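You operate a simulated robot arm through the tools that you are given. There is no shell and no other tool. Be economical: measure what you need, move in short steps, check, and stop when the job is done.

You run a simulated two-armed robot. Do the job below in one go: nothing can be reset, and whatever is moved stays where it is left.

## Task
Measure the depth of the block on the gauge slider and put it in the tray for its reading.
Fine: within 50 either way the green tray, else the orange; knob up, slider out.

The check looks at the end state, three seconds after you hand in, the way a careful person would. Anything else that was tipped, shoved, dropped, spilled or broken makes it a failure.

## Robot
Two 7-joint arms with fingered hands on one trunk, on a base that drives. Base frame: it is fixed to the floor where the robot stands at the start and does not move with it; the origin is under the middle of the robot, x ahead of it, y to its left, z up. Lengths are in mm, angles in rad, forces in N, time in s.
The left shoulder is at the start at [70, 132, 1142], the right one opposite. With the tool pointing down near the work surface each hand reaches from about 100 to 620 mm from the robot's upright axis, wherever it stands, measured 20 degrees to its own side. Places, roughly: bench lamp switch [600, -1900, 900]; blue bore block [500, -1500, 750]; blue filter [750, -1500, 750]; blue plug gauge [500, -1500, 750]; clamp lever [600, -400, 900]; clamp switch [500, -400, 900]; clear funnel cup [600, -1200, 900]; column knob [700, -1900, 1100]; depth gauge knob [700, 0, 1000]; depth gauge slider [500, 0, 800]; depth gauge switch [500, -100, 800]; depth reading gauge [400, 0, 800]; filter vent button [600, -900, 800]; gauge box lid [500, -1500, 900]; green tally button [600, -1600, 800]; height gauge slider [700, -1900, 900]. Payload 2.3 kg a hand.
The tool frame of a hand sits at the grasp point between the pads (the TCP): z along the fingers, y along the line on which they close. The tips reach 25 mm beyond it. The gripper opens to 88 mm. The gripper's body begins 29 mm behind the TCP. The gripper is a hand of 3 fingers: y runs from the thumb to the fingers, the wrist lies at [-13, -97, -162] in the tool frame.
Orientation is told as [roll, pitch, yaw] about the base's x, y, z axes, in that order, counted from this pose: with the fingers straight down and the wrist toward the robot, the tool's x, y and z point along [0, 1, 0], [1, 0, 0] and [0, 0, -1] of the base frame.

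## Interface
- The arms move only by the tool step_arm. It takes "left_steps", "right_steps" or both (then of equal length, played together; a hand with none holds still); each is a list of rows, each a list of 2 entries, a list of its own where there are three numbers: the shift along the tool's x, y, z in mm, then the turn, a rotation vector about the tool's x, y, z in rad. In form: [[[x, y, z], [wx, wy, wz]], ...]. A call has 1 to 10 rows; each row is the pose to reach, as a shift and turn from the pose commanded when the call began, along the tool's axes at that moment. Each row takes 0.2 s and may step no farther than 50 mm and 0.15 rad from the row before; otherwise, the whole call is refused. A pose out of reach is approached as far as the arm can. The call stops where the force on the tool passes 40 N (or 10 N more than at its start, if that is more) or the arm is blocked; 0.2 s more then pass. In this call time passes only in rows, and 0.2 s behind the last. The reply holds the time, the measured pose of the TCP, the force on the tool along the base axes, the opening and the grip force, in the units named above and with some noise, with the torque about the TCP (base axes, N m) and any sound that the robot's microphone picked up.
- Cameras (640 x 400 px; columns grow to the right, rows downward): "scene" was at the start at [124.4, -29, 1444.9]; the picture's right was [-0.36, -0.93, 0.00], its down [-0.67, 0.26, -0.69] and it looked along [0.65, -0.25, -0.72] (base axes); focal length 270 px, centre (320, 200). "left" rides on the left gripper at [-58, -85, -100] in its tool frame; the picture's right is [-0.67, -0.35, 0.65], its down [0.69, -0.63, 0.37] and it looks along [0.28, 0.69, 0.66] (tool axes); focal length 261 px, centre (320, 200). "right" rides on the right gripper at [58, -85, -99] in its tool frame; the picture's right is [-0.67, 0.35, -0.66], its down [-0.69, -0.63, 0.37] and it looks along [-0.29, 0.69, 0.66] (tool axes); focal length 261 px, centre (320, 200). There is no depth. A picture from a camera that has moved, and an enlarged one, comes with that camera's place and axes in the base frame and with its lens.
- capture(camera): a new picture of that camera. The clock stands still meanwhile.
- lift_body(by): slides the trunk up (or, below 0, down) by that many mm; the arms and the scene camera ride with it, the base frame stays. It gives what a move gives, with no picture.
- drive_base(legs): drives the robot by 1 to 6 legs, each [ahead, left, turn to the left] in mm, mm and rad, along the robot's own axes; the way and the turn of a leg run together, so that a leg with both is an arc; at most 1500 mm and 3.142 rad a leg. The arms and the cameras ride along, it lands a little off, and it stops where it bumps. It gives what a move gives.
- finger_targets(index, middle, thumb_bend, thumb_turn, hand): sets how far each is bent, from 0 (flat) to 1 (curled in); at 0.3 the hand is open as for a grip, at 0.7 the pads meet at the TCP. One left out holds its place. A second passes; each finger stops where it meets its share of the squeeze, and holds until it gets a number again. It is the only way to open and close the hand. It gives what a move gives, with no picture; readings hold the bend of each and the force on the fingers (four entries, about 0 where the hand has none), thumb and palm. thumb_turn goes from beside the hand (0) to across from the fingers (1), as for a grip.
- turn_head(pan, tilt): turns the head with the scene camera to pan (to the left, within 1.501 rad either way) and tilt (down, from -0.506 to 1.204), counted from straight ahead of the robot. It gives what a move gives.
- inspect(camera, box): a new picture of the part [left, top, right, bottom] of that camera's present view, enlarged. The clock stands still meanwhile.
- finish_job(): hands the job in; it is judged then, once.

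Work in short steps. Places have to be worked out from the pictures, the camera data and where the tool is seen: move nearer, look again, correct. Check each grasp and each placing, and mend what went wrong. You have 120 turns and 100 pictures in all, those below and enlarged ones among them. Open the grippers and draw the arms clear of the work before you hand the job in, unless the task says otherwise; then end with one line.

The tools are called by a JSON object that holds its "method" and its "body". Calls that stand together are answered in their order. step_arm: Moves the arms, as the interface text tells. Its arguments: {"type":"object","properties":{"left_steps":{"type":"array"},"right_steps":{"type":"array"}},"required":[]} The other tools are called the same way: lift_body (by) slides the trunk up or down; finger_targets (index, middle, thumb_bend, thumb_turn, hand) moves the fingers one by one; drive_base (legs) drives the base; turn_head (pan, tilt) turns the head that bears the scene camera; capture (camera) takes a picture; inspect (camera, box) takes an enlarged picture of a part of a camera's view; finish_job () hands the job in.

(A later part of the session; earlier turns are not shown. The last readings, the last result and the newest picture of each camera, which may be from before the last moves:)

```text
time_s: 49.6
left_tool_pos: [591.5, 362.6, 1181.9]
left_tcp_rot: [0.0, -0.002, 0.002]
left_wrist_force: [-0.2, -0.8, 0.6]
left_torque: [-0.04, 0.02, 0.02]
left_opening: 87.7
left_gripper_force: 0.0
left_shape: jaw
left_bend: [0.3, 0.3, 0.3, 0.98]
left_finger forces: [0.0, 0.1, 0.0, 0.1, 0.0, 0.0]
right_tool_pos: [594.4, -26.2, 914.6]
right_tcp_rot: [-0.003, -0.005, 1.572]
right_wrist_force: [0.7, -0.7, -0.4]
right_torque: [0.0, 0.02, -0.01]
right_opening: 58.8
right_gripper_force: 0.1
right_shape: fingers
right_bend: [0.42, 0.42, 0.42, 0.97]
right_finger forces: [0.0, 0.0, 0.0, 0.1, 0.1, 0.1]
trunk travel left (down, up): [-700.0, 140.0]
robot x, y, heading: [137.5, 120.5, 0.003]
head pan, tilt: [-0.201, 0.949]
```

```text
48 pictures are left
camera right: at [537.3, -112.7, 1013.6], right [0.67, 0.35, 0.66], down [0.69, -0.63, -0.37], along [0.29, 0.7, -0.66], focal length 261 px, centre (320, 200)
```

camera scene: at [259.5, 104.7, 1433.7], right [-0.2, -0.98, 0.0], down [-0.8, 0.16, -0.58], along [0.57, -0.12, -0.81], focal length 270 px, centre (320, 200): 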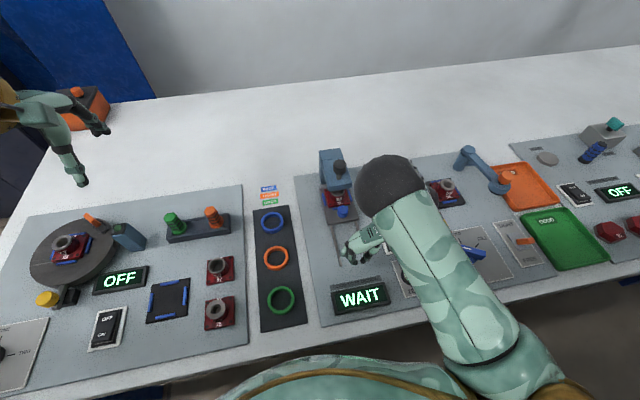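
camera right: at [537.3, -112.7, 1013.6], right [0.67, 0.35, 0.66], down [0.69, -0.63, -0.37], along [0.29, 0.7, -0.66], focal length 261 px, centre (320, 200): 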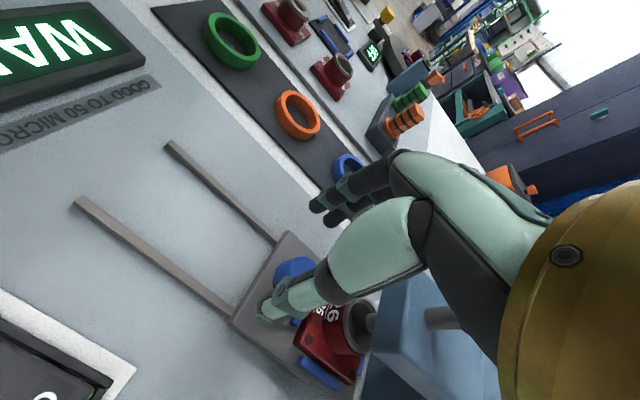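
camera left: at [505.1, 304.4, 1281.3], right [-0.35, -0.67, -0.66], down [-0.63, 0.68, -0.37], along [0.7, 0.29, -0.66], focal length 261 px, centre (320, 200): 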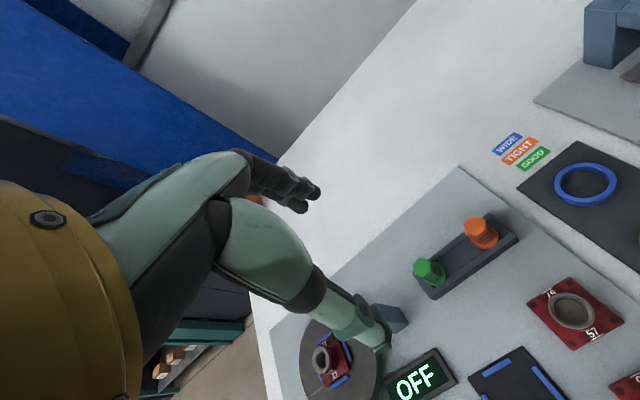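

Handle is at ≈ x 603; I was gripping in front of its centre. Shift to x≈606, descend and grip, then pull slower.

{"method": "step_arm", "body": {"right_steps": [[[-12, -1, 3], [0, 0, 0]], [[-12, -1, 14], [0, 0, 0]], [[-12, -1, 27], [0, 0, 0]]]}}

{"method": "finger_targets", "body": {"hand": "right", "index": 0.7, "middle": 0.7, "thumb_bend": 0.7}}

{"method": "step_arm", "body": {"right_steps": [[[6, 0, 0], [0, 0, 0]], [[12, 0, 0], [0, 0, 0]], [[18, 0, 0], [0, 0, 0]], [[24, 0, 0], [0, 0, 0]], [[30, 0, 0], [0, 0, 0]]]}}

{"method": "capture", "body": {"camera": "right"}}

```text
time_s: 50.4
left_tool_pos: [589.8, 362.3, 1182.9]
left_tcp_rot: [0.0, -0.003, 0.002]
left_wrist_force: [-0.3, 0.2, -0.3]
left_torque: [-0.01, 0.02, 0.0]
left_opening: 87.7
left_gripper_force: 0.0
left_shape: jaw
left_bend: [0.3, 0.3, 0.3, 0.98]
left_finger forces: [0.1, 0.0, 0.0, 0.0, 0.1, 0.0]
right_tool_pos: [606.0, -28.8, 887.8]
right_tcp_rot: [-0.002, -0.004, 1.574]
right_wrist_force: [-0.5, -0.6, -0.2]
right_torque: [-0.03, 0.01, -0.02]
right_opening: 59.0
right_gripper_force: 0.0
right_shape: fingers
right_bend: [0.42, 0.42, 0.42, 0.97]
right_finger forces: [0.1, 0.1, 0.0, 0.0, 0.0, 0.0]
trunk travel left (down, up): [-700.0, 140.0]
robot x, y, heading: [138.6, 116.1, 0.005]
head pan, tilt: [-0.201, 0.949]
```

```text
time_s: 51.4
left_tool_pos: [589.9, 366.3, 1180.1]
left_tcp_rot: [-0.004, -0.003, 0.0]
left_wrist_force: [-0.1, -0.5, 0.0]
left_torque: [0.0, 0.0, 0.01]
left_opening: 87.5
left_gripper_force: 0.0
left_shape: jaw
left_bend: [0.3, 0.3, 0.3, 0.98]
left_finger forces: [0.0, 0.0, 0.1, 0.1, 0.0, 0.1]
right_tool_pos: [605.9, -24.7, 887.5]
right_tcp_rot: [-0.003, -0.001, 1.574]
right_wrist_force: [-1.1, 7.2, -0.9]
right_torque: [0.18, 0.03, 0.04]
right_opening: 7.9
right_gripper_force: 6.6
right_shape: fingers
right_bend: [0.66, 0.62, 0.66, 0.97]
right_finger forces: [2.9, 7.6, 0.0, 0.0, 2.5, 0.1]
trunk travel left (down, up): [-700.0, 140.0]
robot x, y, heading: [141.2, 117.8, 0.004]
head pan, tilt: [-0.201, 0.949]
```

```text
time_s: 52.6
left_tool_pos: [591.1, 364.8, 1181.8]
left_tcp_rot: [-0.005, -0.003, 0.002]
left_wrist_force: [-0.1, -0.4, -0.1]
left_torque: [0.0, 0.03, 0.0]
left_opening: 87.6
left_gripper_force: 0.1
left_shape: jaw
left_bend: [0.3, 0.3, 0.3, 0.98]
left_finger forces: [0.0, 0.1, 0.1, 0.0, 0.0, 0.1]
right_tool_pos: [575.1, -25.7, 887.7]
right_tcp_rot: [-0.003, -0.002, 1.573]
right_wrist_force: [0.5, 6.5, -1.4]
right_torque: [0.09, 0.01, 0.05]
right_opening: 0.0
right_gripper_force: 3.0
right_shape: fingers
right_bend: [0.7, 0.62, 0.7, 0.97]
right_finger forces: [0.1, 6.0, 0.0, 0.0, 0.0, 0.1]
trunk travel left (down, up): [-700.0, 140.0]
robot x, y, heading: [136.8, 120.3, -0.002]
head pan, tilt: [-0.201, 0.949]
```

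```text
47 pictures are left
camera right: at [519.0, -111.5, 987.6], right [0.67, 0.35, 0.66], down [0.69, -0.63, -0.37], along [0.29, 0.7, -0.66], focal length 261 px, centre (320, 200)
```

right: 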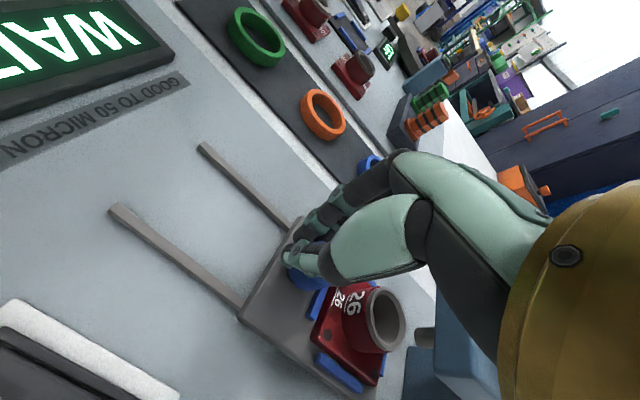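

Slider came out some 25 mm but the handle is drifting to the far side of the grip. I open, move 20 mm further in and re-grip so the handle seats on the near side.

{"method": "finger_targets", "body": {"hand": "right", "index": 0.42, "middle": 0.42, "thumb_bend": 0.42}}

{"method": "step_arm", "body": {"right_steps": [[[-10, 0, 0], [0, 0, 0]], [[-20, 0, 0], [0, 0, 0]]]}}

{"method": "finger_targets", "body": {"hand": "right", "index": 0.72, "middle": 0.72, "thumb_bend": 0.7}}

{"method": "capture", "body": {"camera": "right"}}

```text
time_s: 53.6
left_tool_pos: [591.8, 361.0, 1182.3]
left_tcp_rot: [0.0, -0.002, 0.002]
left_wrist_force: [0.5, -0.1, -0.8]
left_torque: [0.01, 0.02, 0.02]
left_opening: 87.5
left_gripper_force: 0.1
left_shape: jaw
left_bend: [0.3, 0.3, 0.3, 0.98]
left_finger forces: [0.0, 0.1, 0.0, 0.1, 0.0, 0.0]
right_tool_pos: [576.0, -28.2, 888.2]
right_tcp_rot: [-0.002, -0.003, 1.574]
right_wrist_force: [0.3, 0.0, -0.8]
right_torque: [0.0, -0.01, 0.02]
right_opening: 58.9
right_gripper_force: 0.1
right_shape: fingers
right_bend: [0.42, 0.42, 0.42, 0.97]
right_finger forces: [0.0, 0.0, 0.0, 0.1, 0.1, 0.0]
trunk travel left (down, up): [-700.0, 140.0]
robot x, y, heading: [142.3, 119.0, -0.003]
head pan, tilt: [-0.201, 0.949]
```

```text
time_s: 54.2
left_tool_pos: [590.4, 361.0, 1181.9]
left_tcp_rot: [-0.001, -0.001, 0.002]
left_wrist_force: [0.1, -0.2, 0.2]
left_torque: [-0.01, 0.0, 0.0]
left_opening: 87.8
left_gripper_force: 0.0
left_shape: jaw
left_bend: [0.3, 0.3, 0.3, 0.98]
left_finger forces: [0.1, 0.0, 0.0, 0.0, 0.0, 0.0]
right_tool_pos: [596.0, -28.5, 887.7]
right_tcp_rot: [-0.004, -0.004, 1.572]
right_wrist_force: [0.8, 0.2, 0.3]
right_torque: [0.0, 0.01, 0.01]
right_opening: 58.5
right_gripper_force: 0.0
right_shape: fingers
right_bend: [0.42, 0.42, 0.42, 0.97]
right_finger forces: [0.0, 0.0, 0.0, 0.0, 0.1, 0.0]
trunk travel left (down, up): [-700.0, 140.0]
robot x, y, heading: [139.2, 120.0, 0.0]
head pan, tilt: [-0.201, 0.949]
```

```text
time_s: 55.2
left_tool_pos: [591.3, 363.7, 1181.0]
left_tcp_rot: [-0.003, -0.002, 0.002]
left_wrist_force: [-0.1, -0.6, 0.9]
left_torque: [0.0, -0.01, 0.0]
left_opening: 87.6
left_gripper_force: 0.0
left_shape: jaw
left_bend: [0.3, 0.3, 0.3, 0.98]
left_finger forces: [0.0, 0.1, 0.0, 0.0, 0.1, 0.0]
right_tool_pos: [595.4, -27.0, 888.7]
right_tcp_rot: [-0.005, -0.002, 1.576]
right_wrist_force: [0.1, 6.2, -2.3]
right_torque: [0.1, 0.0, -0.03]
right_opening: 19.7
right_gripper_force: 7.8
right_shape: fingers
right_bend: [0.58, 0.71, 0.63, 0.97]
right_finger forces: [8.6, 2.1, 0.0, 0.0, 5.4, 0.1]
trunk travel left (down, up): [-700.0, 140.0]
robot x, y, heading: [140.6, 120.0, 0.003]
head pan, tilt: [-0.201, 0.949]
```

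```text
46 pictures are left
camera right: at [539.8, -112.2, 987.3], right [0.67, 0.35, 0.66], down [0.69, -0.63, -0.37], along [0.28, 0.7, -0.66], focal length 261 px, centre (320, 200)
```

right: 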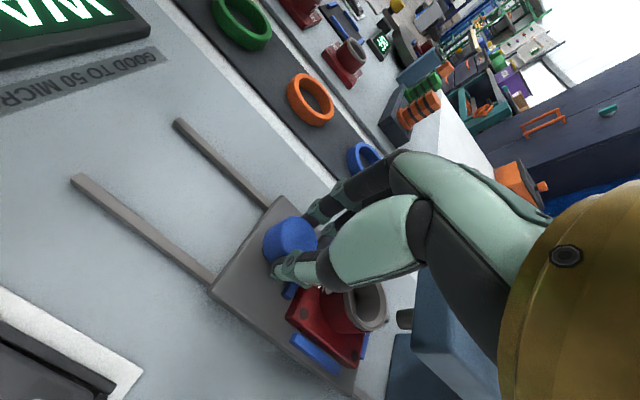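

Now the middle finger is hooked behind the handle. Pull out.

{"method": "step_arm", "body": {"right_steps": [[[8, 0, 0], [0, 0, 0]], [[18, 0, 0], [0, 0, 0]], [[28, 0, 0], [0, 0, 0]], [[38, 0, 0], [0, 0, 0]], [[48, 0, 0], [0, 0, 0]], [[58, 0, 0], [0, 0, 0]], [[68, 0, 0], [0, 0, 0]], [[78, 0, 0], [0, 0, 0]], [[88, 0, 0], [0, 0, 0]], [[98, 0, 0], [0, 0, 0]]]}}

{"method": "capture", "body": {"camera": "right"}}

{"method": "capture", "body": {"camera": "scene"}}

```text
time_s: 57.4
left_tool_pos: [591.1, 363.4, 1180.9]
left_tcp_rot: [-0.003, -0.001, 0.002]
left_wrist_force: [-0.3, 0.4, -0.6]
left_torque: [0.04, -0.02, -0.01]
left_opening: 87.5
left_gripper_force: 0.0
left_shape: jaw
left_bend: [0.3, 0.3, 0.3, 0.98]
left_finger forces: [0.0, 0.0, 0.0, 0.1, 0.0, 0.1]
right_tool_pos: [496.8, -27.2, 888.1]
right_tcp_rot: [-0.004, -0.002, 1.575]
right_wrist_force: [0.6, 5.2, -2.2]
right_torque: [0.07, 0.0, -0.02]
right_opening: 19.6
right_gripper_force: 7.4
right_shape: fingers
right_bend: [0.58, 0.71, 0.63, 0.97]
right_finger forces: [8.6, 2.3, 0.0, 0.0, 5.2, 0.1]
trunk travel left (down, up): [-700.0, 140.0]
robot x, y, heading: [138.5, 120.0, -0.001]
head pan, tilt: [-0.201, 0.949]
```

```text
45 pictures are left
camera right: at [441.0, -112.0, 987.4], right [0.67, 0.35, 0.66], down [0.69, -0.63, -0.36], along [0.29, 0.7, -0.66], focal length 261 px, centre (320, 200)
```

right: 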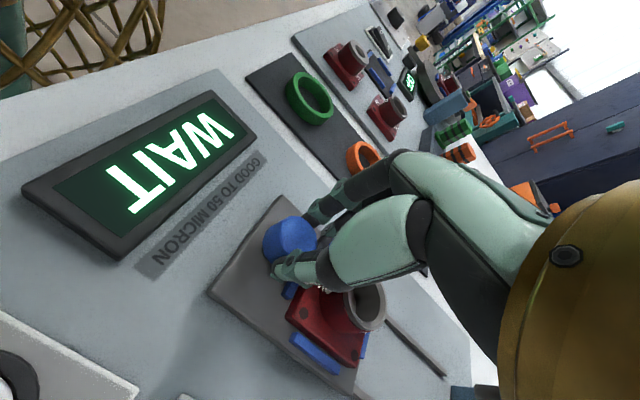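

```text
44 pictures are left
camera scene: at [260.1, 106.8, 1433.6], right [-0.2, -0.98, 0.0], down [-0.8, 0.16, -0.58], along [0.57, -0.12, -0.81], focal length 270 px, centre (320, 200)
```

scene: 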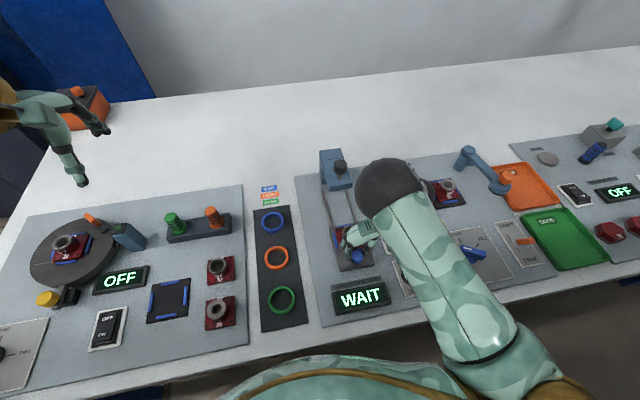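

Slider came along fully; a little further until the outer stop.

{"method": "step_arm", "body": {"right_steps": [[[4, 0, 0], [0, 0, 0]], [[8, 0, 0], [0, 0, 0]], [[12, 0, 0], [0, 0, 0]], [[15, 0, 0], [0, 0, 0]], [[18, 0, 0], [0, 0, 0]]]}}

{"method": "capture", "body": {"camera": "right"}}

```text
time_s: 58.6
left_tool_pos: [597.9, 364.1, 1179.2]
left_tcp_rot: [-0.004, 0.006, 0.003]
left_wrist_force: [-0.2, 1.4, -1.2]
left_torque: [-0.03, 0.02, 0.0]
left_opening: 87.7
left_gripper_force: 0.0
left_shape: jaw
left_bend: [0.3, 0.3, 0.3, 0.98]
left_finger forces: [0.0, 0.0, 0.0, 0.0, 0.1, 0.0]
right_tool_pos: [485.6, -27.3, 886.1]
right_tcp_rot: [-0.003, -0.001, 1.575]
right_wrist_force: [21.8, 4.5, 10.3]
right_torque: [0.07, -0.48, -0.1]
right_opening: 19.6
right_gripper_force: 17.9
right_shape: fingers
right_bend: [0.58, 0.72, 0.63, 0.97]
right_finger forces: [9.8, 18.8, 0.1, 0.0, 7.4, 0.0]
trunk travel left (down, up): [-700.0, 140.0]
robot x, y, heading: [138.5, 121.5, 0.001]
head pan, tilt: [-0.201, 0.949]
```

```text
43 pictures are left
camera right: at [430.0, -111.7, 986.2], right [0.67, 0.35, 0.66], down [0.69, -0.63, -0.37], along [0.29, 0.7, -0.66], focal length 261 px, centre (320, 200)
```

right: 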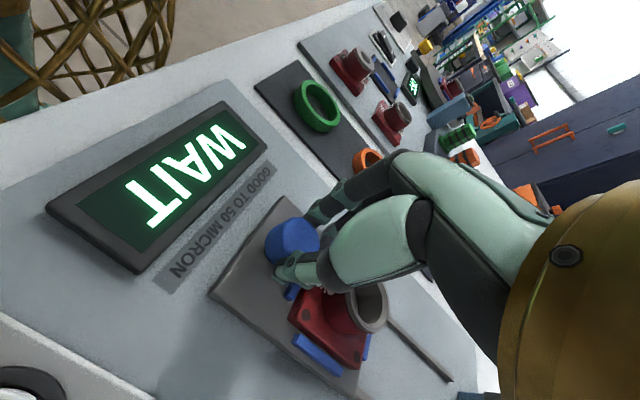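

Slider is fully out (22 N at its stop). Release, lift and look at the block.

{"method": "finger_targets", "body": {"hand": "right", "index": 0.38, "middle": 0.38, "thumb_bend": 0.38}}

{"method": "step_arm", "body": {"right_steps": [[[0, 0, -15], [0, 0, 0]], [[0, 0, -40], [0, 0, 0]], [[-15, 0, -60], [0, 0, 0]], [[-30, 0, -80], [0, 0, 0]], [[-45, 0, -90], [0, 0, 0]]]}}

{"method": "capture", "body": {"camera": "right"}}

{"method": "inspect", "body": {"camera": "scene", "box": [290, 130, 430, 310]}}

```text
time_s: 59.6
left_tool_pos: [589.5, 361.9, 1182.7]
left_tcp_rot: [0.0, -0.001, 0.001]
left_wrist_force: [-0.6, 0.5, 0.4]
left_torque: [0.04, 0.01, -0.03]
left_opening: 87.4
left_gripper_force: 0.0
left_shape: jaw
left_bend: [0.3, 0.3, 0.3, 0.98]
left_finger forces: [0.1, 0.1, 0.0, 0.0, 0.0, 0.1]
right_tool_pos: [478.5, -29.0, 888.3]
right_tcp_rot: [-0.003, -0.003, 1.575]
right_wrist_force: [0.7, 0.3, 1.0]
right_torque: [0.03, 0.02, 0.02]
right_opening: 67.2
right_gripper_force: 0.0
right_shape: fingers
right_bend: [0.38, 0.38, 0.38, 0.97]
right_finger forces: [0.1, 0.1, 0.0, 0.0, 0.0, 0.0]
trunk travel left (down, up): [-700.0, 140.0]
robot x, y, heading: [139.6, 117.5, 0.002]
head pan, tilt: [-0.201, 0.949]
```

```text
time_s: 60.8
left_tool_pos: [590.9, 362.1, 1182.1]
left_tcp_rot: [0.001, -0.001, 0.001]
left_wrist_force: [0.9, -0.1, 0.1]
left_torque: [0.01, -0.03, -0.01]
left_opening: 87.5
left_gripper_force: 0.0
left_shape: jaw
left_bend: [0.3, 0.3, 0.3, 0.98]
left_finger forces: [0.0, 0.1, 0.1, 0.1, 0.0, 0.0]
right_tool_pos: [525.0, -27.5, 978.4]
right_tcp_rot: [-0.004, -0.002, 1.575]
right_wrist_force: [1.0, -1.1, -0.4]
right_torque: [-0.02, -0.02, -0.02]
right_opening: 67.4
right_gripper_force: 0.0
right_shape: fingers
right_bend: [0.38, 0.38, 0.38, 0.97]
right_finger forces: [0.0, 0.0, 0.0, 0.1, 0.0, 0.0]
trunk travel left (down, up): [-700.0, 140.0]
robot x, y, heading: [138.3, 117.5, -0.001]
head pan, tilt: [-0.201, 0.949]
```

```text
42 pictures are left
camera right: at [468.2, -114.1, 1076.9], right [0.67, 0.35, 0.66], down [0.69, -0.63, -0.37], along [0.29, 0.7, -0.66], focal length 261 px, centre (320, 200)
```

right: 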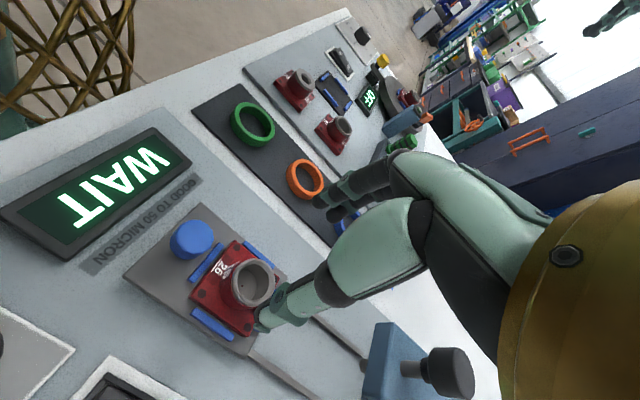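

```text
2.22 times, centred on (360, 220) of scene
camera zoom: at [260.0, 104.5, 1433.6], right [-0.2, -0.98, 0.0], down [-0.8, 0.16, -0.58], along [0.57, -0.12, -0.81], focal length 600 px, centre (231, 156)
```

zoom: 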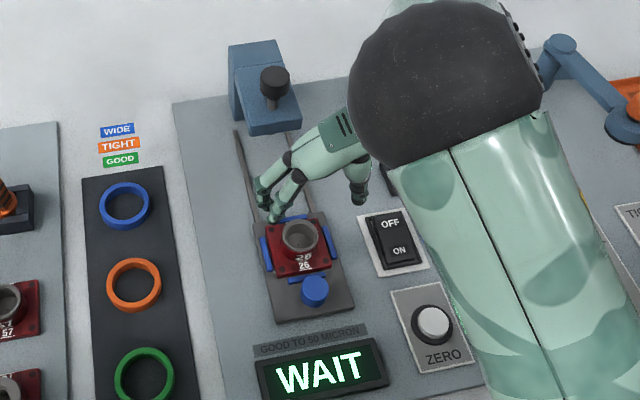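

Collar of the block ≈ (536,-27), top ≈ z 884. Move over it and descend to z≈905 for a check.

{"method": "step_arm", "body": {"right_steps": [[[-6, 0, 20], [0, 0, 0]], [[-11, 0, 40], [0, 0, 0]], [[-11, 0, 60], [0, 0, 0]], [[-11, 0, 70], [0, 0, 0]]]}}

{"method": "capture", "body": {"camera": "right"}}

{"method": "inspect", "body": {"camera": "scene", "box": [310, 180, 410, 300]}}

```text
time_s: 61.8
left_tool_pos: [591.9, 361.3, 1182.6]
left_tcp_rot: [0.0, -0.003, 0.001]
left_wrist_force: [-0.1, 0.3, -0.8]
left_torque: [0.02, -0.01, 0.01]
left_opening: 87.6
left_gripper_force: 0.0
left_shape: jaw
left_bend: [0.3, 0.3, 0.3, 0.98]
left_finger forces: [0.1, 0.0, 0.0, 0.0, 0.0, 0.0]
right_tool_pos: [536.4, -27.7, 908.2]
right_tcp_rot: [-0.003, -0.004, 1.576]
right_wrist_force: [-0.1, -0.6, 0.0]
right_torque: [0.03, 0.03, -0.01]
right_opening: 67.6
right_gripper_force: 0.0
right_shape: fingers
right_bend: [0.38, 0.38, 0.38, 0.97]
right_finger forces: [0.0, 0.0, 0.0, 0.1, 0.1, 0.0]
trunk travel left (down, up): [-700.0, 140.0]
robot x, y, heading: [139.6, 120.4, -0.003]
head pan, tilt: [-0.201, 0.949]
```

```text
40 pictures are left
camera right: at [479.3, -114.3, 1006.6], right [0.67, 0.35, 0.66], down [0.69, -0.63, -0.37], along [0.29, 0.7, -0.66], focal length 261 px, centre (320, 200)
```

right: 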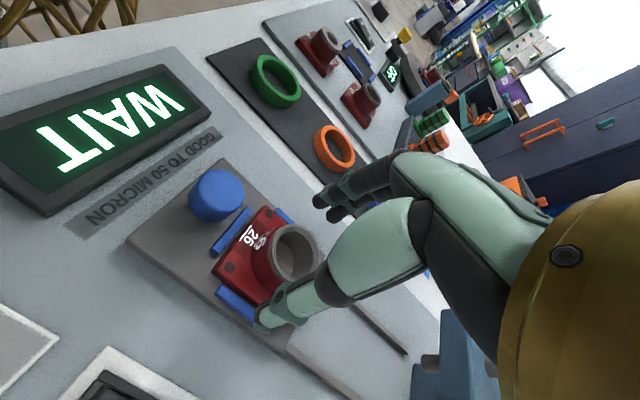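

```text
3.33 times, centred on (360, 240) of scene
camera zoom: at [259.9, 104.5, 1433.7], right [-0.2, -0.98, 0.0], down [-0.8, 0.16, -0.58], along [0.57, -0.12, -0.81], focal length 899 px, centre (187, 67)
```

zoom: 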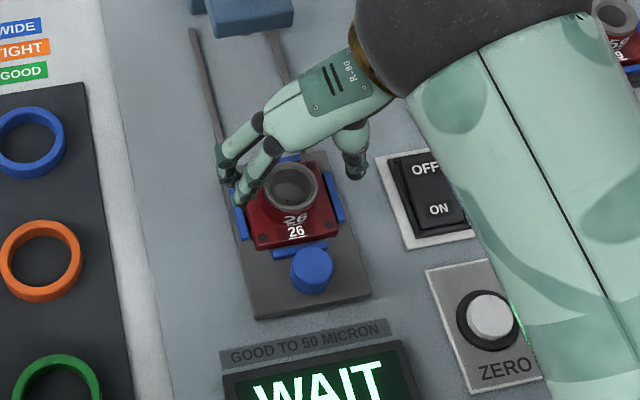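

Slight correction (−3 in x, +2 in y), descend to z≈893 and close on the collar.

{"method": "step_arm", "body": {"right_steps": [[[3, 2, 5], [0, 0, 0]], [[3, 2, 10], [0, 0, 0]], [[3, 2, 15], [0, 0, 0]]]}}

{"method": "finger_targets", "body": {"hand": "right", "index": 0.72, "middle": 0.72, "thumb_bend": 0.72}}

{"method": "capture", "body": {"camera": "right"}}

{"method": "inspect", "body": {"camera": "scene", "box": [310, 180, 410, 300]}}

```text
time_s: 62.6
left_tool_pos: [590.9, 361.0, 1181.8]
left_tcp_rot: [0.001, -0.002, 0.001]
left_wrist_force: [0.0, 0.2, -0.6]
left_torque: [0.0, -0.05, -0.01]
left_opening: 87.3
left_gripper_force: 0.1
left_shape: jaw
left_bend: [0.3, 0.3, 0.3, 0.98]
left_finger forces: [0.0, 0.0, 0.1, 0.0, 0.0, 0.0]
right_tool_pos: [534.5, -25.9, 893.2]
right_tcp_rot: [-0.004, -0.004, 1.572]
right_wrist_force: [0.3, 0.4, -0.6]
right_torque: [-0.02, -0.01, 0.01]
right_opening: 67.5
right_gripper_force: 0.1
right_shape: fingers
right_bend: [0.38, 0.38, 0.38, 0.97]
right_finger forces: [0.1, 0.0, 0.0, 0.0, 0.0, 0.1]
trunk travel left (down, up): [-700.0, 140.0]
robot x, y, heading: [138.0, 118.8, -0.001]
head pan, tilt: [-0.201, 0.949]
```

```text
time_s: 63.6
left_tool_pos: [590.5, 364.6, 1181.7]
left_tcp_rot: [-0.002, -0.001, 0.002]
left_wrist_force: [-0.8, -0.2, -0.1]
left_torque: [0.04, 0.02, -0.02]
left_opening: 87.8
left_gripper_force: 0.0
left_shape: jaw
left_bend: [0.3, 0.3, 0.3, 0.98]
left_finger forces: [0.0, 0.1, 0.0, 0.1, 0.0, 0.1]
right_tool_pos: [532.8, -24.7, 893.3]
right_tcp_rot: [-0.003, -0.004, 1.573]
right_wrist_force: [-0.5, 4.8, -0.6]
right_torque: [0.14, -0.03, 0.08]
right_opening: 22.2
right_gripper_force: 14.3
right_shape: fingers
right_bend: [0.6, 0.61, 0.58, 0.96]
right_finger forces: [7.9, 8.9, 0.0, 0.1, 10.5, 0.0]
trunk travel left (down, up): [-700.0, 140.0]
robot x, y, heading: [142.5, 118.9, 0.005]
head pan, tilt: [-0.201, 0.949]
```

```text
38 pictures are left
camera right: at [476.8, -110.2, 992.7], right [0.67, 0.35, 0.66], down [0.69, -0.63, -0.37], along [0.29, 0.7, -0.66], focal length 261 px, centre (320, 200)
```

right: 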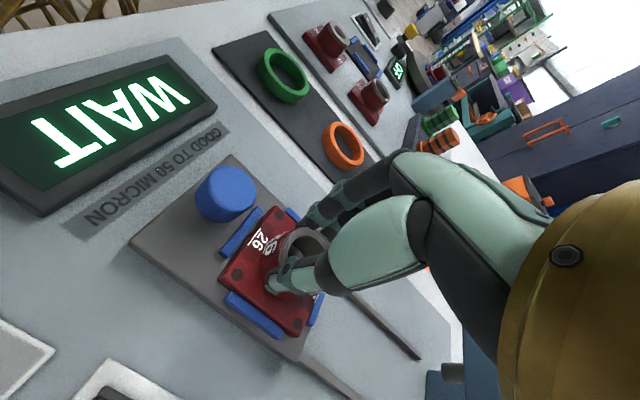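

```text
3.33 times, centred on (360, 240) of scene
camera zoom: at [259.7, 106.8, 1433.7], right [-0.2, -0.98, 0.0], down [-0.8, 0.16, -0.58], along [0.57, -0.12, -0.81], focal length 899 px, centre (187, 67)
```

zoom: 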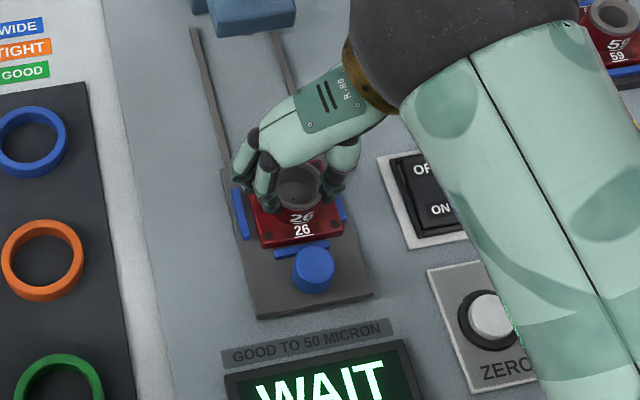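

Firm balanced 3-finger grip on the collar. Lift straight up.

{"method": "step_arm", "body": {"right_steps": [[[0, 0, -6], [0, 0, 0]], [[0, 0, -14], [0, 0, 0]], [[0, 0, -28], [0, 0, 0]], [[0, 0, -45], [0, 0, 0]], [[0, 0, -65], [0, 0, 0]], [[0, 0, -85], [0, 0, 0]], [[0, 0, -105], [0, 0, 0]], [[0, 0, -125], [0, 0, 0]]]}}

{"method": "capture", "body": {"camera": "right"}}

{"method": "capture", "body": {"camera": "scene"}}

```text
time_s: 65.4
left_tool_pos: [591.5, 361.9, 1181.2]
left_tcp_rot: [0.001, -0.002, 0.003]
left_wrist_force: [0.7, 0.4, -0.6]
left_torque: [-0.01, 0.03, 0.02]
left_opening: 87.8
left_gripper_force: 0.0
left_shape: jaw
left_bend: [0.3, 0.3, 0.3, 0.98]
left_finger forces: [0.0, 0.1, 0.0, 0.0, 0.1, 0.0]
right_tool_pos: [532.9, -26.2, 1015.8]
right_tcp_rot: [-0.002, -0.004, 1.575]
right_wrist_force: [-0.1, 0.2, -3.5]
right_torque: [0.03, 0.04, 0.02]
right_opening: 22.2
right_gripper_force: 12.4
right_shape: fingers
right_bend: [0.61, 0.62, 0.58, 0.95]
right_finger forces: [6.3, 7.9, 0.0, 0.0, 12.2, 0.0]
trunk travel left (down, up): [-700.0, 140.0]
robot x, y, heading: [139.6, 117.2, -0.002]
head pan, tilt: [-0.201, 0.949]
```

```text
36 pictures are left
camera right: at [476.3, -112.1, 1116.6], right [0.67, 0.35, 0.66], down [0.69, -0.63, -0.37], along [0.29, 0.7, -0.66], focal length 261 px, centre (320, 200)
```

right: 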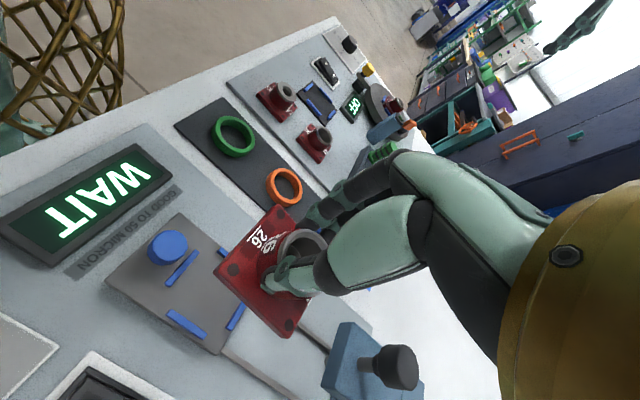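

```text
35 pictures are left
camera scene: at [259.9, 104.5, 1433.6], right [-0.2, -0.98, 0.0], down [-0.8, 0.16, -0.58], along [0.57, -0.12, -0.81], focal length 270 px, centre (320, 200)
```

scene: 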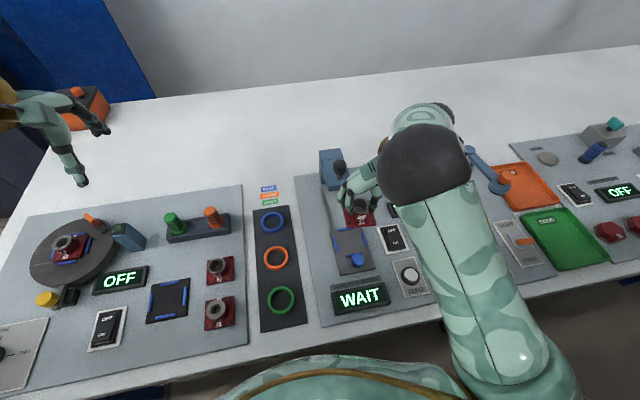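

Block held securely. Raise it a bit more, then back off 100 mm and drive right 420 mm so the green tray (≈(440,-535)) is in the right arm's sector.

{"method": "step_arm", "body": {"right_steps": [[[0, 0, -15], [0, 0, 0]], [[0, 0, -30], [0, 0, 0]], [[0, 0, -45], [0, 0, 0]]]}}

{"method": "drive_base", "body": {"legs": [[-100, 0, 0], [0, -420, 0]]}}

{"method": "turn_head", "body": {"pan": -0.5, "tilt": 0.95}}

{"method": "capture", "body": {"camera": "scene"}}

{"method": "capture", "body": {"camera": "right"}}

```text
time_s: 66.2
left_tool_pos: [590.8, 361.1, 1181.1]
left_tcp_rot: [0.0, -0.001, 0.002]
left_wrist_force: [0.7, -1.0, 0.4]
left_torque: [-0.04, 0.03, -0.01]
left_opening: 87.5
left_gripper_force: 0.1
left_shape: jaw
left_bend: [0.3, 0.3, 0.3, 0.98]
left_finger forces: [0.1, 0.0, 0.1, 0.0, 0.0, 0.0]
right_tool_pos: [531.9, -26.2, 1061.3]
right_tcp_rot: [-0.005, -0.005, 1.574]
right_wrist_force: [0.0, -0.2, -2.3]
right_torque: [0.0, 0.03, 0.0]
right_opening: 22.3
right_gripper_force: 13.7
right_shape: fingers
right_bend: [0.61, 0.62, 0.58, 0.95]
right_finger forces: [6.3, 7.9, 0.0, 0.0, 12.1, 0.1]
trunk travel left (down, up): [-700.0, 140.0]
robot x, y, heading: [139.9, 117.8, -0.0]
head pan, tilt: [-0.201, 0.949]
```

```text
time_s: 69.5
left_tool_pos: [491.6, -49.8, 1180.8]
left_tcp_rot: [-0.001, -0.001, 0.001]
left_wrist_force: [0.2, 0.3, 0.5]
left_torque: [0.05, -0.01, -0.04]
left_opening: 87.6
left_gripper_force: 0.1
left_shape: jaw
left_bend: [0.3, 0.3, 0.3, 0.98]
left_finger forces: [0.0, 0.0, 0.1, 0.0, 0.0, 0.0]
right_tool_pos: [433.9, -437.4, 1061.8]
right_tcp_rot: [-0.003, -0.005, 1.575]
right_wrist_force: [0.2, 0.4, -2.7]
right_torque: [0.05, 0.02, 0.03]
right_opening: 22.2
right_gripper_force: 13.6
right_shape: fingers
right_bend: [0.61, 0.62, 0.58, 0.95]
right_finger forces: [6.3, 7.9, 0.1, 0.0, 12.1, 0.0]
trunk travel left (down, up): [-700.0, 140.0]
robot x, y, heading: [40.8, -293.2, 0.006]
head pan, tilt: [-0.201, 0.949]
```

```text
time_s: 70.3
left_tool_pos: [491.9, -51.0, 1181.9]
left_tcp_rot: [0.001, -0.003, 0.002]
left_wrist_force: [0.9, -0.2, 0.5]
left_torque: [0.0, -0.02, 0.0]
left_opening: 87.5
left_gripper_force: 0.1
left_shape: jaw
left_bend: [0.3, 0.3, 0.3, 0.98]
left_finger forces: [0.0, 0.0, 0.0, 0.0, 0.0, 0.1]
right_tool_pos: [433.7, -439.7, 1061.3]
right_tcp_rot: [-0.006, -0.002, 1.574]
right_wrist_force: [-0.2, 0.5, -2.8]
right_torque: [-0.01, 0.03, 0.0]
right_opening: 22.2
right_gripper_force: 13.2
right_shape: fingers
right_bend: [0.61, 0.62, 0.58, 0.95]
right_finger forces: [6.2, 7.9, 0.0, 0.0, 12.0, 0.1]
trunk travel left (down, up): [-700.0, 140.0]
robot x, y, heading: [40.7, -297.1, 0.0]
head pan, tilt: [-0.499, 0.949]
```

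```text
34 pictures are left
camera scene: at [153.7, -329.4, 1433.6], right [-0.48, -0.88, 0.0], down [-0.72, 0.39, -0.58], along [0.51, -0.28, -0.81], focal length 270 px, centre (320, 200)
```

scene: 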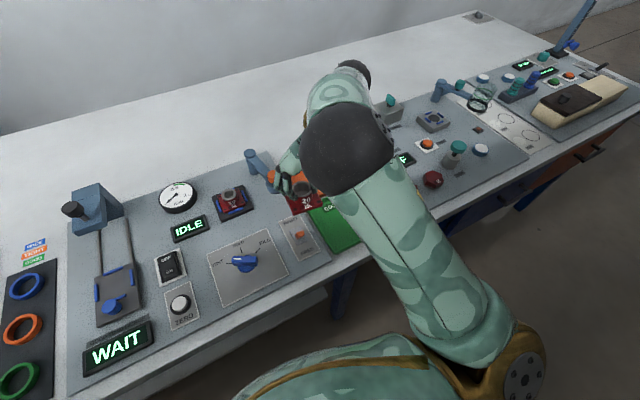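

```text
33 pictures are left
camera right: at [377.4, -525.3, 1161.6], right [0.67, 0.35, 0.66], down [0.69, -0.63, -0.37], along [0.28, 0.7, -0.66], focal length 261 px, centre (320, 200)
```

right: 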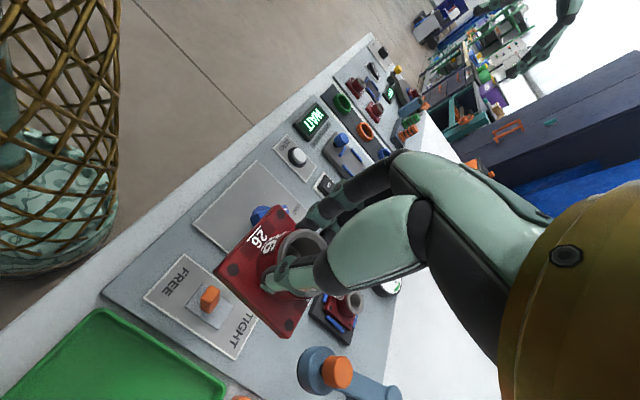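

Tray's +y edge is at y≈-493, x 377–514. Move the block to about (443,-555) still high, and look.

{"method": "step_arm", "body": {"right_steps": [[[-2, -25, 0], [0, 0, 0]], [[-4, -50, 0], [0, 0, 0]], [[-6, -75, 0], [0, 0, 0]], [[-8, -100, 0], [0, 0, 0]], [[-9, -115, 0], [0, 0, 0]]]}}

{"method": "capture", "body": {"camera": "scene"}}

{"method": "capture", "body": {"camera": "right"}}

```text
time_s: 71.5
left_tool_pos: [492.3, -51.8, 1182.1]
left_tcp_rot: [0.0, -0.002, 0.0]
left_wrist_force: [-0.1, 0.8, -0.5]
left_torque: [-0.02, -0.02, -0.04]
left_opening: 87.7
left_gripper_force: 0.0
left_shape: jaw
left_bend: [0.3, 0.3, 0.3, 0.98]
left_finger forces: [0.0, 0.0, 0.1, 0.0, 0.0, 0.1]
right_tool_pos: [443.7, -555.9, 1060.7]
right_tcp_rot: [-0.001, -0.005, 1.574]
right_wrist_force: [0.3, 0.1, -3.0]
right_torque: [0.02, 0.01, -0.02]
right_opening: 21.9
right_gripper_force: 13.5
right_shape: fingers
right_bend: [0.71, 0.62, 0.58, 0.95]
right_finger forces: [6.2, 8.1, 0.0, 0.1, 12.0, 0.0]
trunk travel left (down, up): [-700.0, 140.0]
robot x, y, heading: [40.0, -291.8, 0.005]
head pan, tilt: [-0.499, 0.949]
```

```text
32 pictures are left
camera scene: at [153.8, -330.2, 1433.6], right [-0.48, -0.88, 0.0], down [-0.71, 0.39, -0.58], along [0.51, -0.28, -0.81], focal length 270 px, centre (320, 200)
```

scene: 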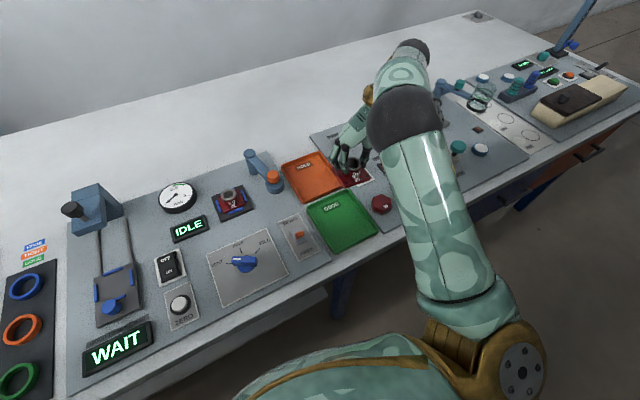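

```text
31 pictures are left
camera right: at [387.0, -641.3, 1160.5], right [0.67, 0.35, 0.66], down [0.69, -0.62, -0.37], along [0.28, 0.7, -0.66], focal length 261 px, centre (320, 200)
```

right: 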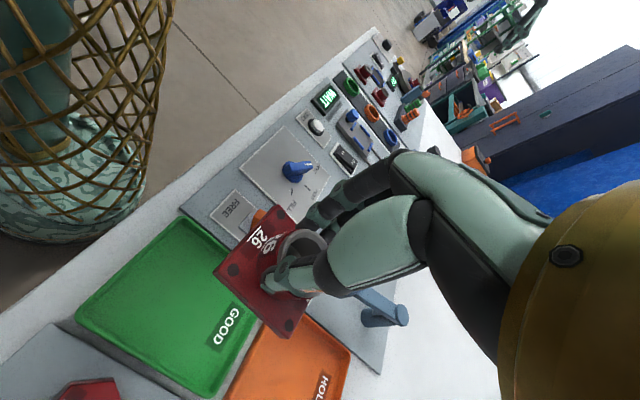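

We're over the tray centre (≈(443,-556)). Lower quickly to z≈925.

{"method": "step_arm", "body": {"right_steps": [[[0, 0, 25], [0, 0, 0]], [[0, 0, 50], [0, 0, 0]], [[0, 0, 75], [0, 0, 0]], [[0, 0, 100], [0, 0, 0]], [[0, 0, 120], [0, 0, 0]], [[0, 0, 135], [0, 0, 0]]]}}

{"method": "capture", "body": {"camera": "right"}}

{"method": "inspect", "body": {"camera": "scene", "box": [270, 130, 430, 270]}}

```text
time_s: 73.0
left_tool_pos: [492.0, -51.0, 1181.3]
left_tcp_rot: [0.0, -0.002, 0.002]
left_wrist_force: [-0.4, 1.0, 0.1]
left_torque: [0.03, 0.0, 0.01]
left_opening: 87.6
left_gripper_force: 0.1
left_shape: jaw
left_bend: [0.3, 0.3, 0.3, 0.98]
left_finger forces: [0.0, 0.0, 0.0, 0.0, 0.0, 0.0]
right_tool_pos: [443.1, -555.2, 925.3]
right_tcp_rot: [-0.004, -0.003, 1.577]
right_wrist_force: [0.6, -0.9, -2.7]
right_torque: [0.03, 0.0, 0.01]
right_opening: 22.1
right_gripper_force: 13.1
right_shape: fingers
right_bend: [0.71, 0.62, 0.58, 0.95]
right_finger forces: [6.2, 8.1, 0.0, 0.0, 12.0, 0.0]
trunk travel left (down, up): [-700.0, 140.0]
robot x, y, heading: [38.7, -296.0, 0.002]
head pan, tilt: [-0.499, 0.949]
```

```text
30 pictures are left
camera right: at [387.3, -639.8, 1025.1], right [0.67, 0.35, 0.66], down [0.69, -0.62, -0.37], along [0.28, 0.7, -0.66], focal length 261 px, centre (320, 200)
```

right: 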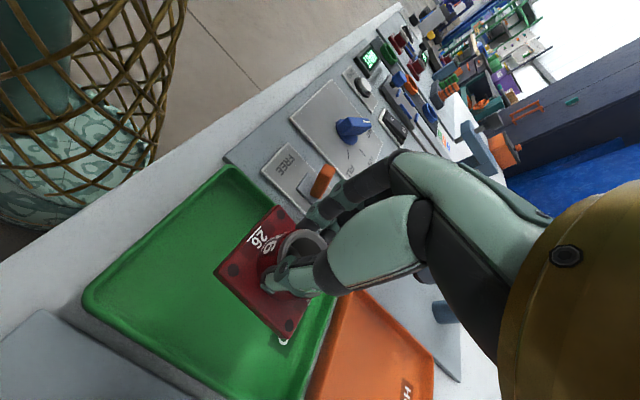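

```text
2.86 times, centred on (350, 200) of scene
camera zoom: at [153.9, -329.5, 1433.6], right [-0.48, -0.88, 0.0], down [-0.71, 0.39, -0.58], along [0.51, -0.28, -0.81], focal length 771 px, centre (234, 200)
```

zoom: 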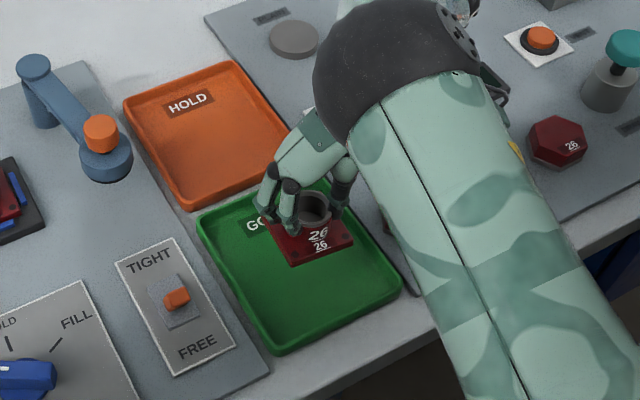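

Well inside the tray. Lower slowly till contact.

{"method": "step_arm", "body": {"right_steps": [[[3, 0, 8], [0, 0, 0]], [[6, 0, 16], [0, 0, 0]], [[6, 0, 22], [0, 0, 0]], [[6, 0, 26], [0, 0, 0]], [[6, 0, 29], [0, 0, 0]], [[6, 0, 32], [0, 0, 0]]]}}

{"method": "inspect", "body": {"camera": "scene", "box": [290, 160, 410, 260]}}

```text
time_s: 74.3
left_tool_pos: [491.9, -51.6, 1181.9]
left_tcp_rot: [0.0, 0.0, 0.001]
left_wrist_force: [-0.1, 0.5, -0.2]
left_torque: [0.02, 0.03, -0.02]
left_opening: 87.8
left_gripper_force: 0.0
left_shape: jaw
left_bend: [0.3, 0.3, 0.3, 0.98]
left_finger forces: [0.1, 0.0, 0.0, 0.1, 0.0, 0.0]
right_tool_pos: [437.8, -554.2, 893.7]
right_tcp_rot: [-0.004, -0.004, 1.575]
right_wrist_force: [-0.5, 0.1, -3.5]
right_torque: [0.0, 0.01, 0.02]
right_opening: 22.0
right_gripper_force: 12.9
right_shape: fingers
right_bend: [0.71, 0.62, 0.58, 0.95]
right_finger forces: [6.2, 8.1, 0.0, 0.1, 12.0, 0.0]
trunk travel left (down, up): [-700.0, 140.0]
robot x, y, heading: [36.2, -295.9, 0.003]
head pan, tilt: [-0.499, 0.949]
```

```text
4.00 times, centred on (350, 210) of scene
camera zoom: at [153.8, -329.4, 1433.6], right [-0.48, -0.88, 0.0], down [-0.71, 0.39, -0.58], along [0.51, -0.28, -0.81], focal length 1079 px, centre (200, 160)
```

zoom: 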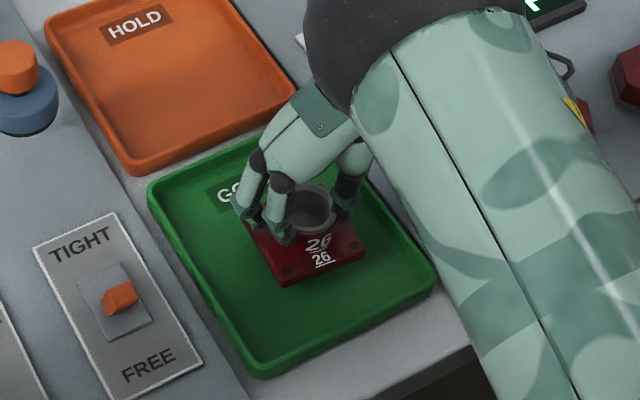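

No contact yet; go on down in 2 mm steps until the force changes.

{"method": "step_arm", "body": {"right_steps": [[[0, 0, 2], [0, 0, 0]], [[0, 0, 4], [0, 0, 0]], [[0, 0, 6], [0, 0, 0]], [[0, 0, 8], [0, 0, 0]]]}}

```text
time_s: 75.3
left_tool_pos: [492.8, -51.5, 1181.8]
left_tcp_rot: [0.0, 0.0, 0.002]
left_wrist_force: [-1.1, 0.8, 0.9]
left_torque: [0.01, 0.0, 0.01]
left_opening: 87.7
left_gripper_force: 0.1
left_shape: jaw
left_bend: [0.3, 0.3, 0.3, 0.98]
left_finger forces: [0.0, 0.1, 0.1, 0.1, 0.0, 0.1]
right_tool_pos: [438.3, -554.6, 886.1]
right_tcp_rot: [-0.003, -0.005, 1.576]
right_wrist_force: [-0.4, 0.0, -2.8]
right_torque: [-0.01, 0.02, 0.01]
right_opening: 21.9
right_gripper_force: 12.6
right_shape: fingers
right_bend: [0.71, 0.62, 0.58, 0.95]
right_finger forces: [6.2, 8.0, 0.1, 0.0, 12.0, 0.0]
trunk travel left (down, up): [-700.0, 140.0]
robot x, y, heading: [38.5, -292.1, -0.0]
head pan, tilt: [-0.499, 0.949]
```

{"method": "step_arm", "body": {"right_steps": [[[0, 0, 2], [0, 0, 0]], [[0, 0, 4], [0, 0, 0]], [[0, 0, 6], [0, 0, 0]], [[0, 0, 8], [0, 0, 0]]]}}

{"method": "capture", "body": {"camera": "right"}}

```text
time_s: 76.3
left_tool_pos: [492.3, -50.8, 1182.1]
left_tcp_rot: [0.0, -0.001, 0.002]
left_wrist_force: [-0.6, -0.1, 0.5]
left_torque: [0.0, 0.0, -0.01]
left_opening: 87.7
left_gripper_force: 0.0
left_shape: jaw
left_bend: [0.3, 0.3, 0.3, 0.98]
left_finger forces: [0.0, 0.0, 0.1, 0.1, 0.1, 0.1]
right_tool_pos: [438.4, -553.8, 879.0]
right_tcp_rot: [-0.003, -0.004, 1.574]
right_wrist_force: [-0.9, 0.1, -3.1]
right_torque: [-0.02, 0.03, -0.01]
right_opening: 21.7
right_gripper_force: 13.1
right_shape: fingers
right_bend: [0.71, 0.62, 0.58, 0.95]
right_finger forces: [6.2, 8.0, 0.1, 0.0, 11.9, 0.1]
trunk travel left (down, up): [-700.0, 140.0]
robot x, y, heading: [39.6, -296.4, 0.005]
head pan, tilt: [-0.499, 0.949]
```

```text
27 pictures are left
camera right: at [381.4, -639.8, 977.8], right [0.67, 0.35, 0.66], down [0.69, -0.63, -0.37], along [0.28, 0.7, -0.66], focal length 261 px, centre (320, 200)
```

right: 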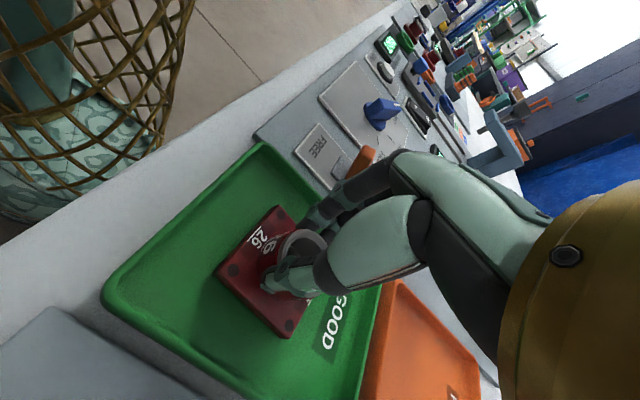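

Still free-hanging (−3 N). Continue downward.

{"method": "step_arm", "body": {"right_steps": [[[0, 0, 2], [0, 0, 0]], [[0, 0, 4], [0, 0, 0]], [[0, 0, 6], [0, 0, 0]]]}}

```text
time_s: 77.2
left_tool_pos: [491.5, -50.6, 1182.6]
left_tcp_rot: [-0.002, -0.001, 0.0]
left_wrist_force: [0.5, 0.9, -0.1]
left_torque: [-0.03, 0.03, 0.01]
left_opening: 87.7
left_gripper_force: 0.1
left_shape: jaw
left_bend: [0.3, 0.3, 0.3, 0.98]
left_finger forces: [0.1, 0.0, 0.2, 0.0, 0.0, 0.0]
right_tool_pos: [436.8, -553.3, 873.1]
right_tcp_rot: [-0.004, -0.003, 1.575]
right_wrist_force: [-0.9, 0.0, -0.4]
right_torque: [-0.03, 0.01, 0.01]
right_opening: 21.8
right_gripper_force: 12.7
right_shape: fingers
right_bend: [0.71, 0.62, 0.58, 0.95]
right_finger forces: [6.0, 8.4, 0.1, 0.0, 12.0, 0.1]
trunk travel left (down, up): [-700.0, 140.0]
robot x, y, heading: [36.9, -292.8, 0.001]
head pan, tilt: [-0.499, 0.949]
```

Weight is now carried by the tray (force from −3 to −0.4). One more millimetre and open gently.

{"method": "step_arm", "body": {"right_steps": [[[0, 0, 1], [0, 0, 0]]]}}

{"method": "finger_targets", "body": {"hand": "right", "index": 0.42, "middle": 0.42, "thumb_bend": 0.42}}

{"method": "inspect", "body": {"camera": "scene", "box": [290, 160, 410, 260]}}

```text
time_s: 77.5
left_tool_pos: [491.3, -49.6, 1181.4]
left_tcp_rot: [-0.002, -0.001, 0.001]
left_wrist_force: [-0.4, 0.0, 0.1]
left_torque: [-0.03, -0.01, 0.01]
left_opening: 87.5
left_gripper_force: 0.1
left_shape: jaw
left_bend: [0.3, 0.3, 0.3, 0.98]
left_finger forces: [0.0, 0.0, 0.1, 0.1, 0.0, 0.1]
right_tool_pos: [437.5, -554.2, 872.4]
right_tcp_rot: [-0.006, -0.005, 1.574]
right_wrist_force: [0.4, 0.3, 0.6]
right_torque: [-0.09, 0.03, 0.02]
right_opening: 22.1
right_gripper_force: 13.1
right_shape: fingers
right_bend: [0.71, 0.62, 0.58, 0.95]
right_finger forces: [6.1, 8.3, 0.0, 0.0, 11.7, 0.0]
trunk travel left (down, up): [-700.0, 140.0]
robot x, y, heading: [39.2, -295.8, 0.002]
head pan, tilt: [-0.499, 0.949]
```

```text
time_s: 78.5
left_tool_pos: [491.3, -52.3, 1182.7]
left_tcp_rot: [0.002, -0.001, 0.0]
left_wrist_force: [0.0, 0.0, -0.2]
left_torque: [-0.01, 0.02, 0.04]
left_opening: 87.6
left_gripper_force: 0.1
left_shape: jaw
left_bend: [0.3, 0.3, 0.3, 0.98]
left_finger forces: [0.0, 0.0, 0.0, 0.1, 0.0, 0.1]
right_tool_pos: [437.9, -552.6, 871.9]
right_tcp_rot: [-0.003, -0.003, 1.574]
right_wrist_force: [0.6, 0.3, -0.2]
right_torque: [0.0, -0.02, -0.03]
right_opening: 58.8
right_gripper_force: 0.0
right_shape: fingers
right_bend: [0.42, 0.42, 0.42, 0.97]
right_finger forces: [0.1, 0.0, 0.0, 0.0, 0.1, 0.0]
trunk travel left (down, up): [-700.0, 140.0]
robot x, y, heading: [35.7, -294.3, 0.002]
head pan, tilt: [-0.499, 0.949]
```

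```text
4.00 times, centred on (350, 210) of scene
camera zoom: at [153.0, -329.0, 1433.7], right [-0.48, -0.88, 0.0], down [-0.71, 0.39, -0.58], along [0.51, -0.28, -0.81], focal length 1079 px, centre (200, 160)
```

zoom: 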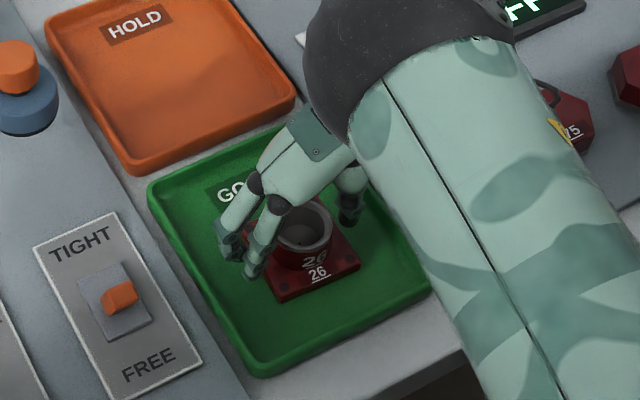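

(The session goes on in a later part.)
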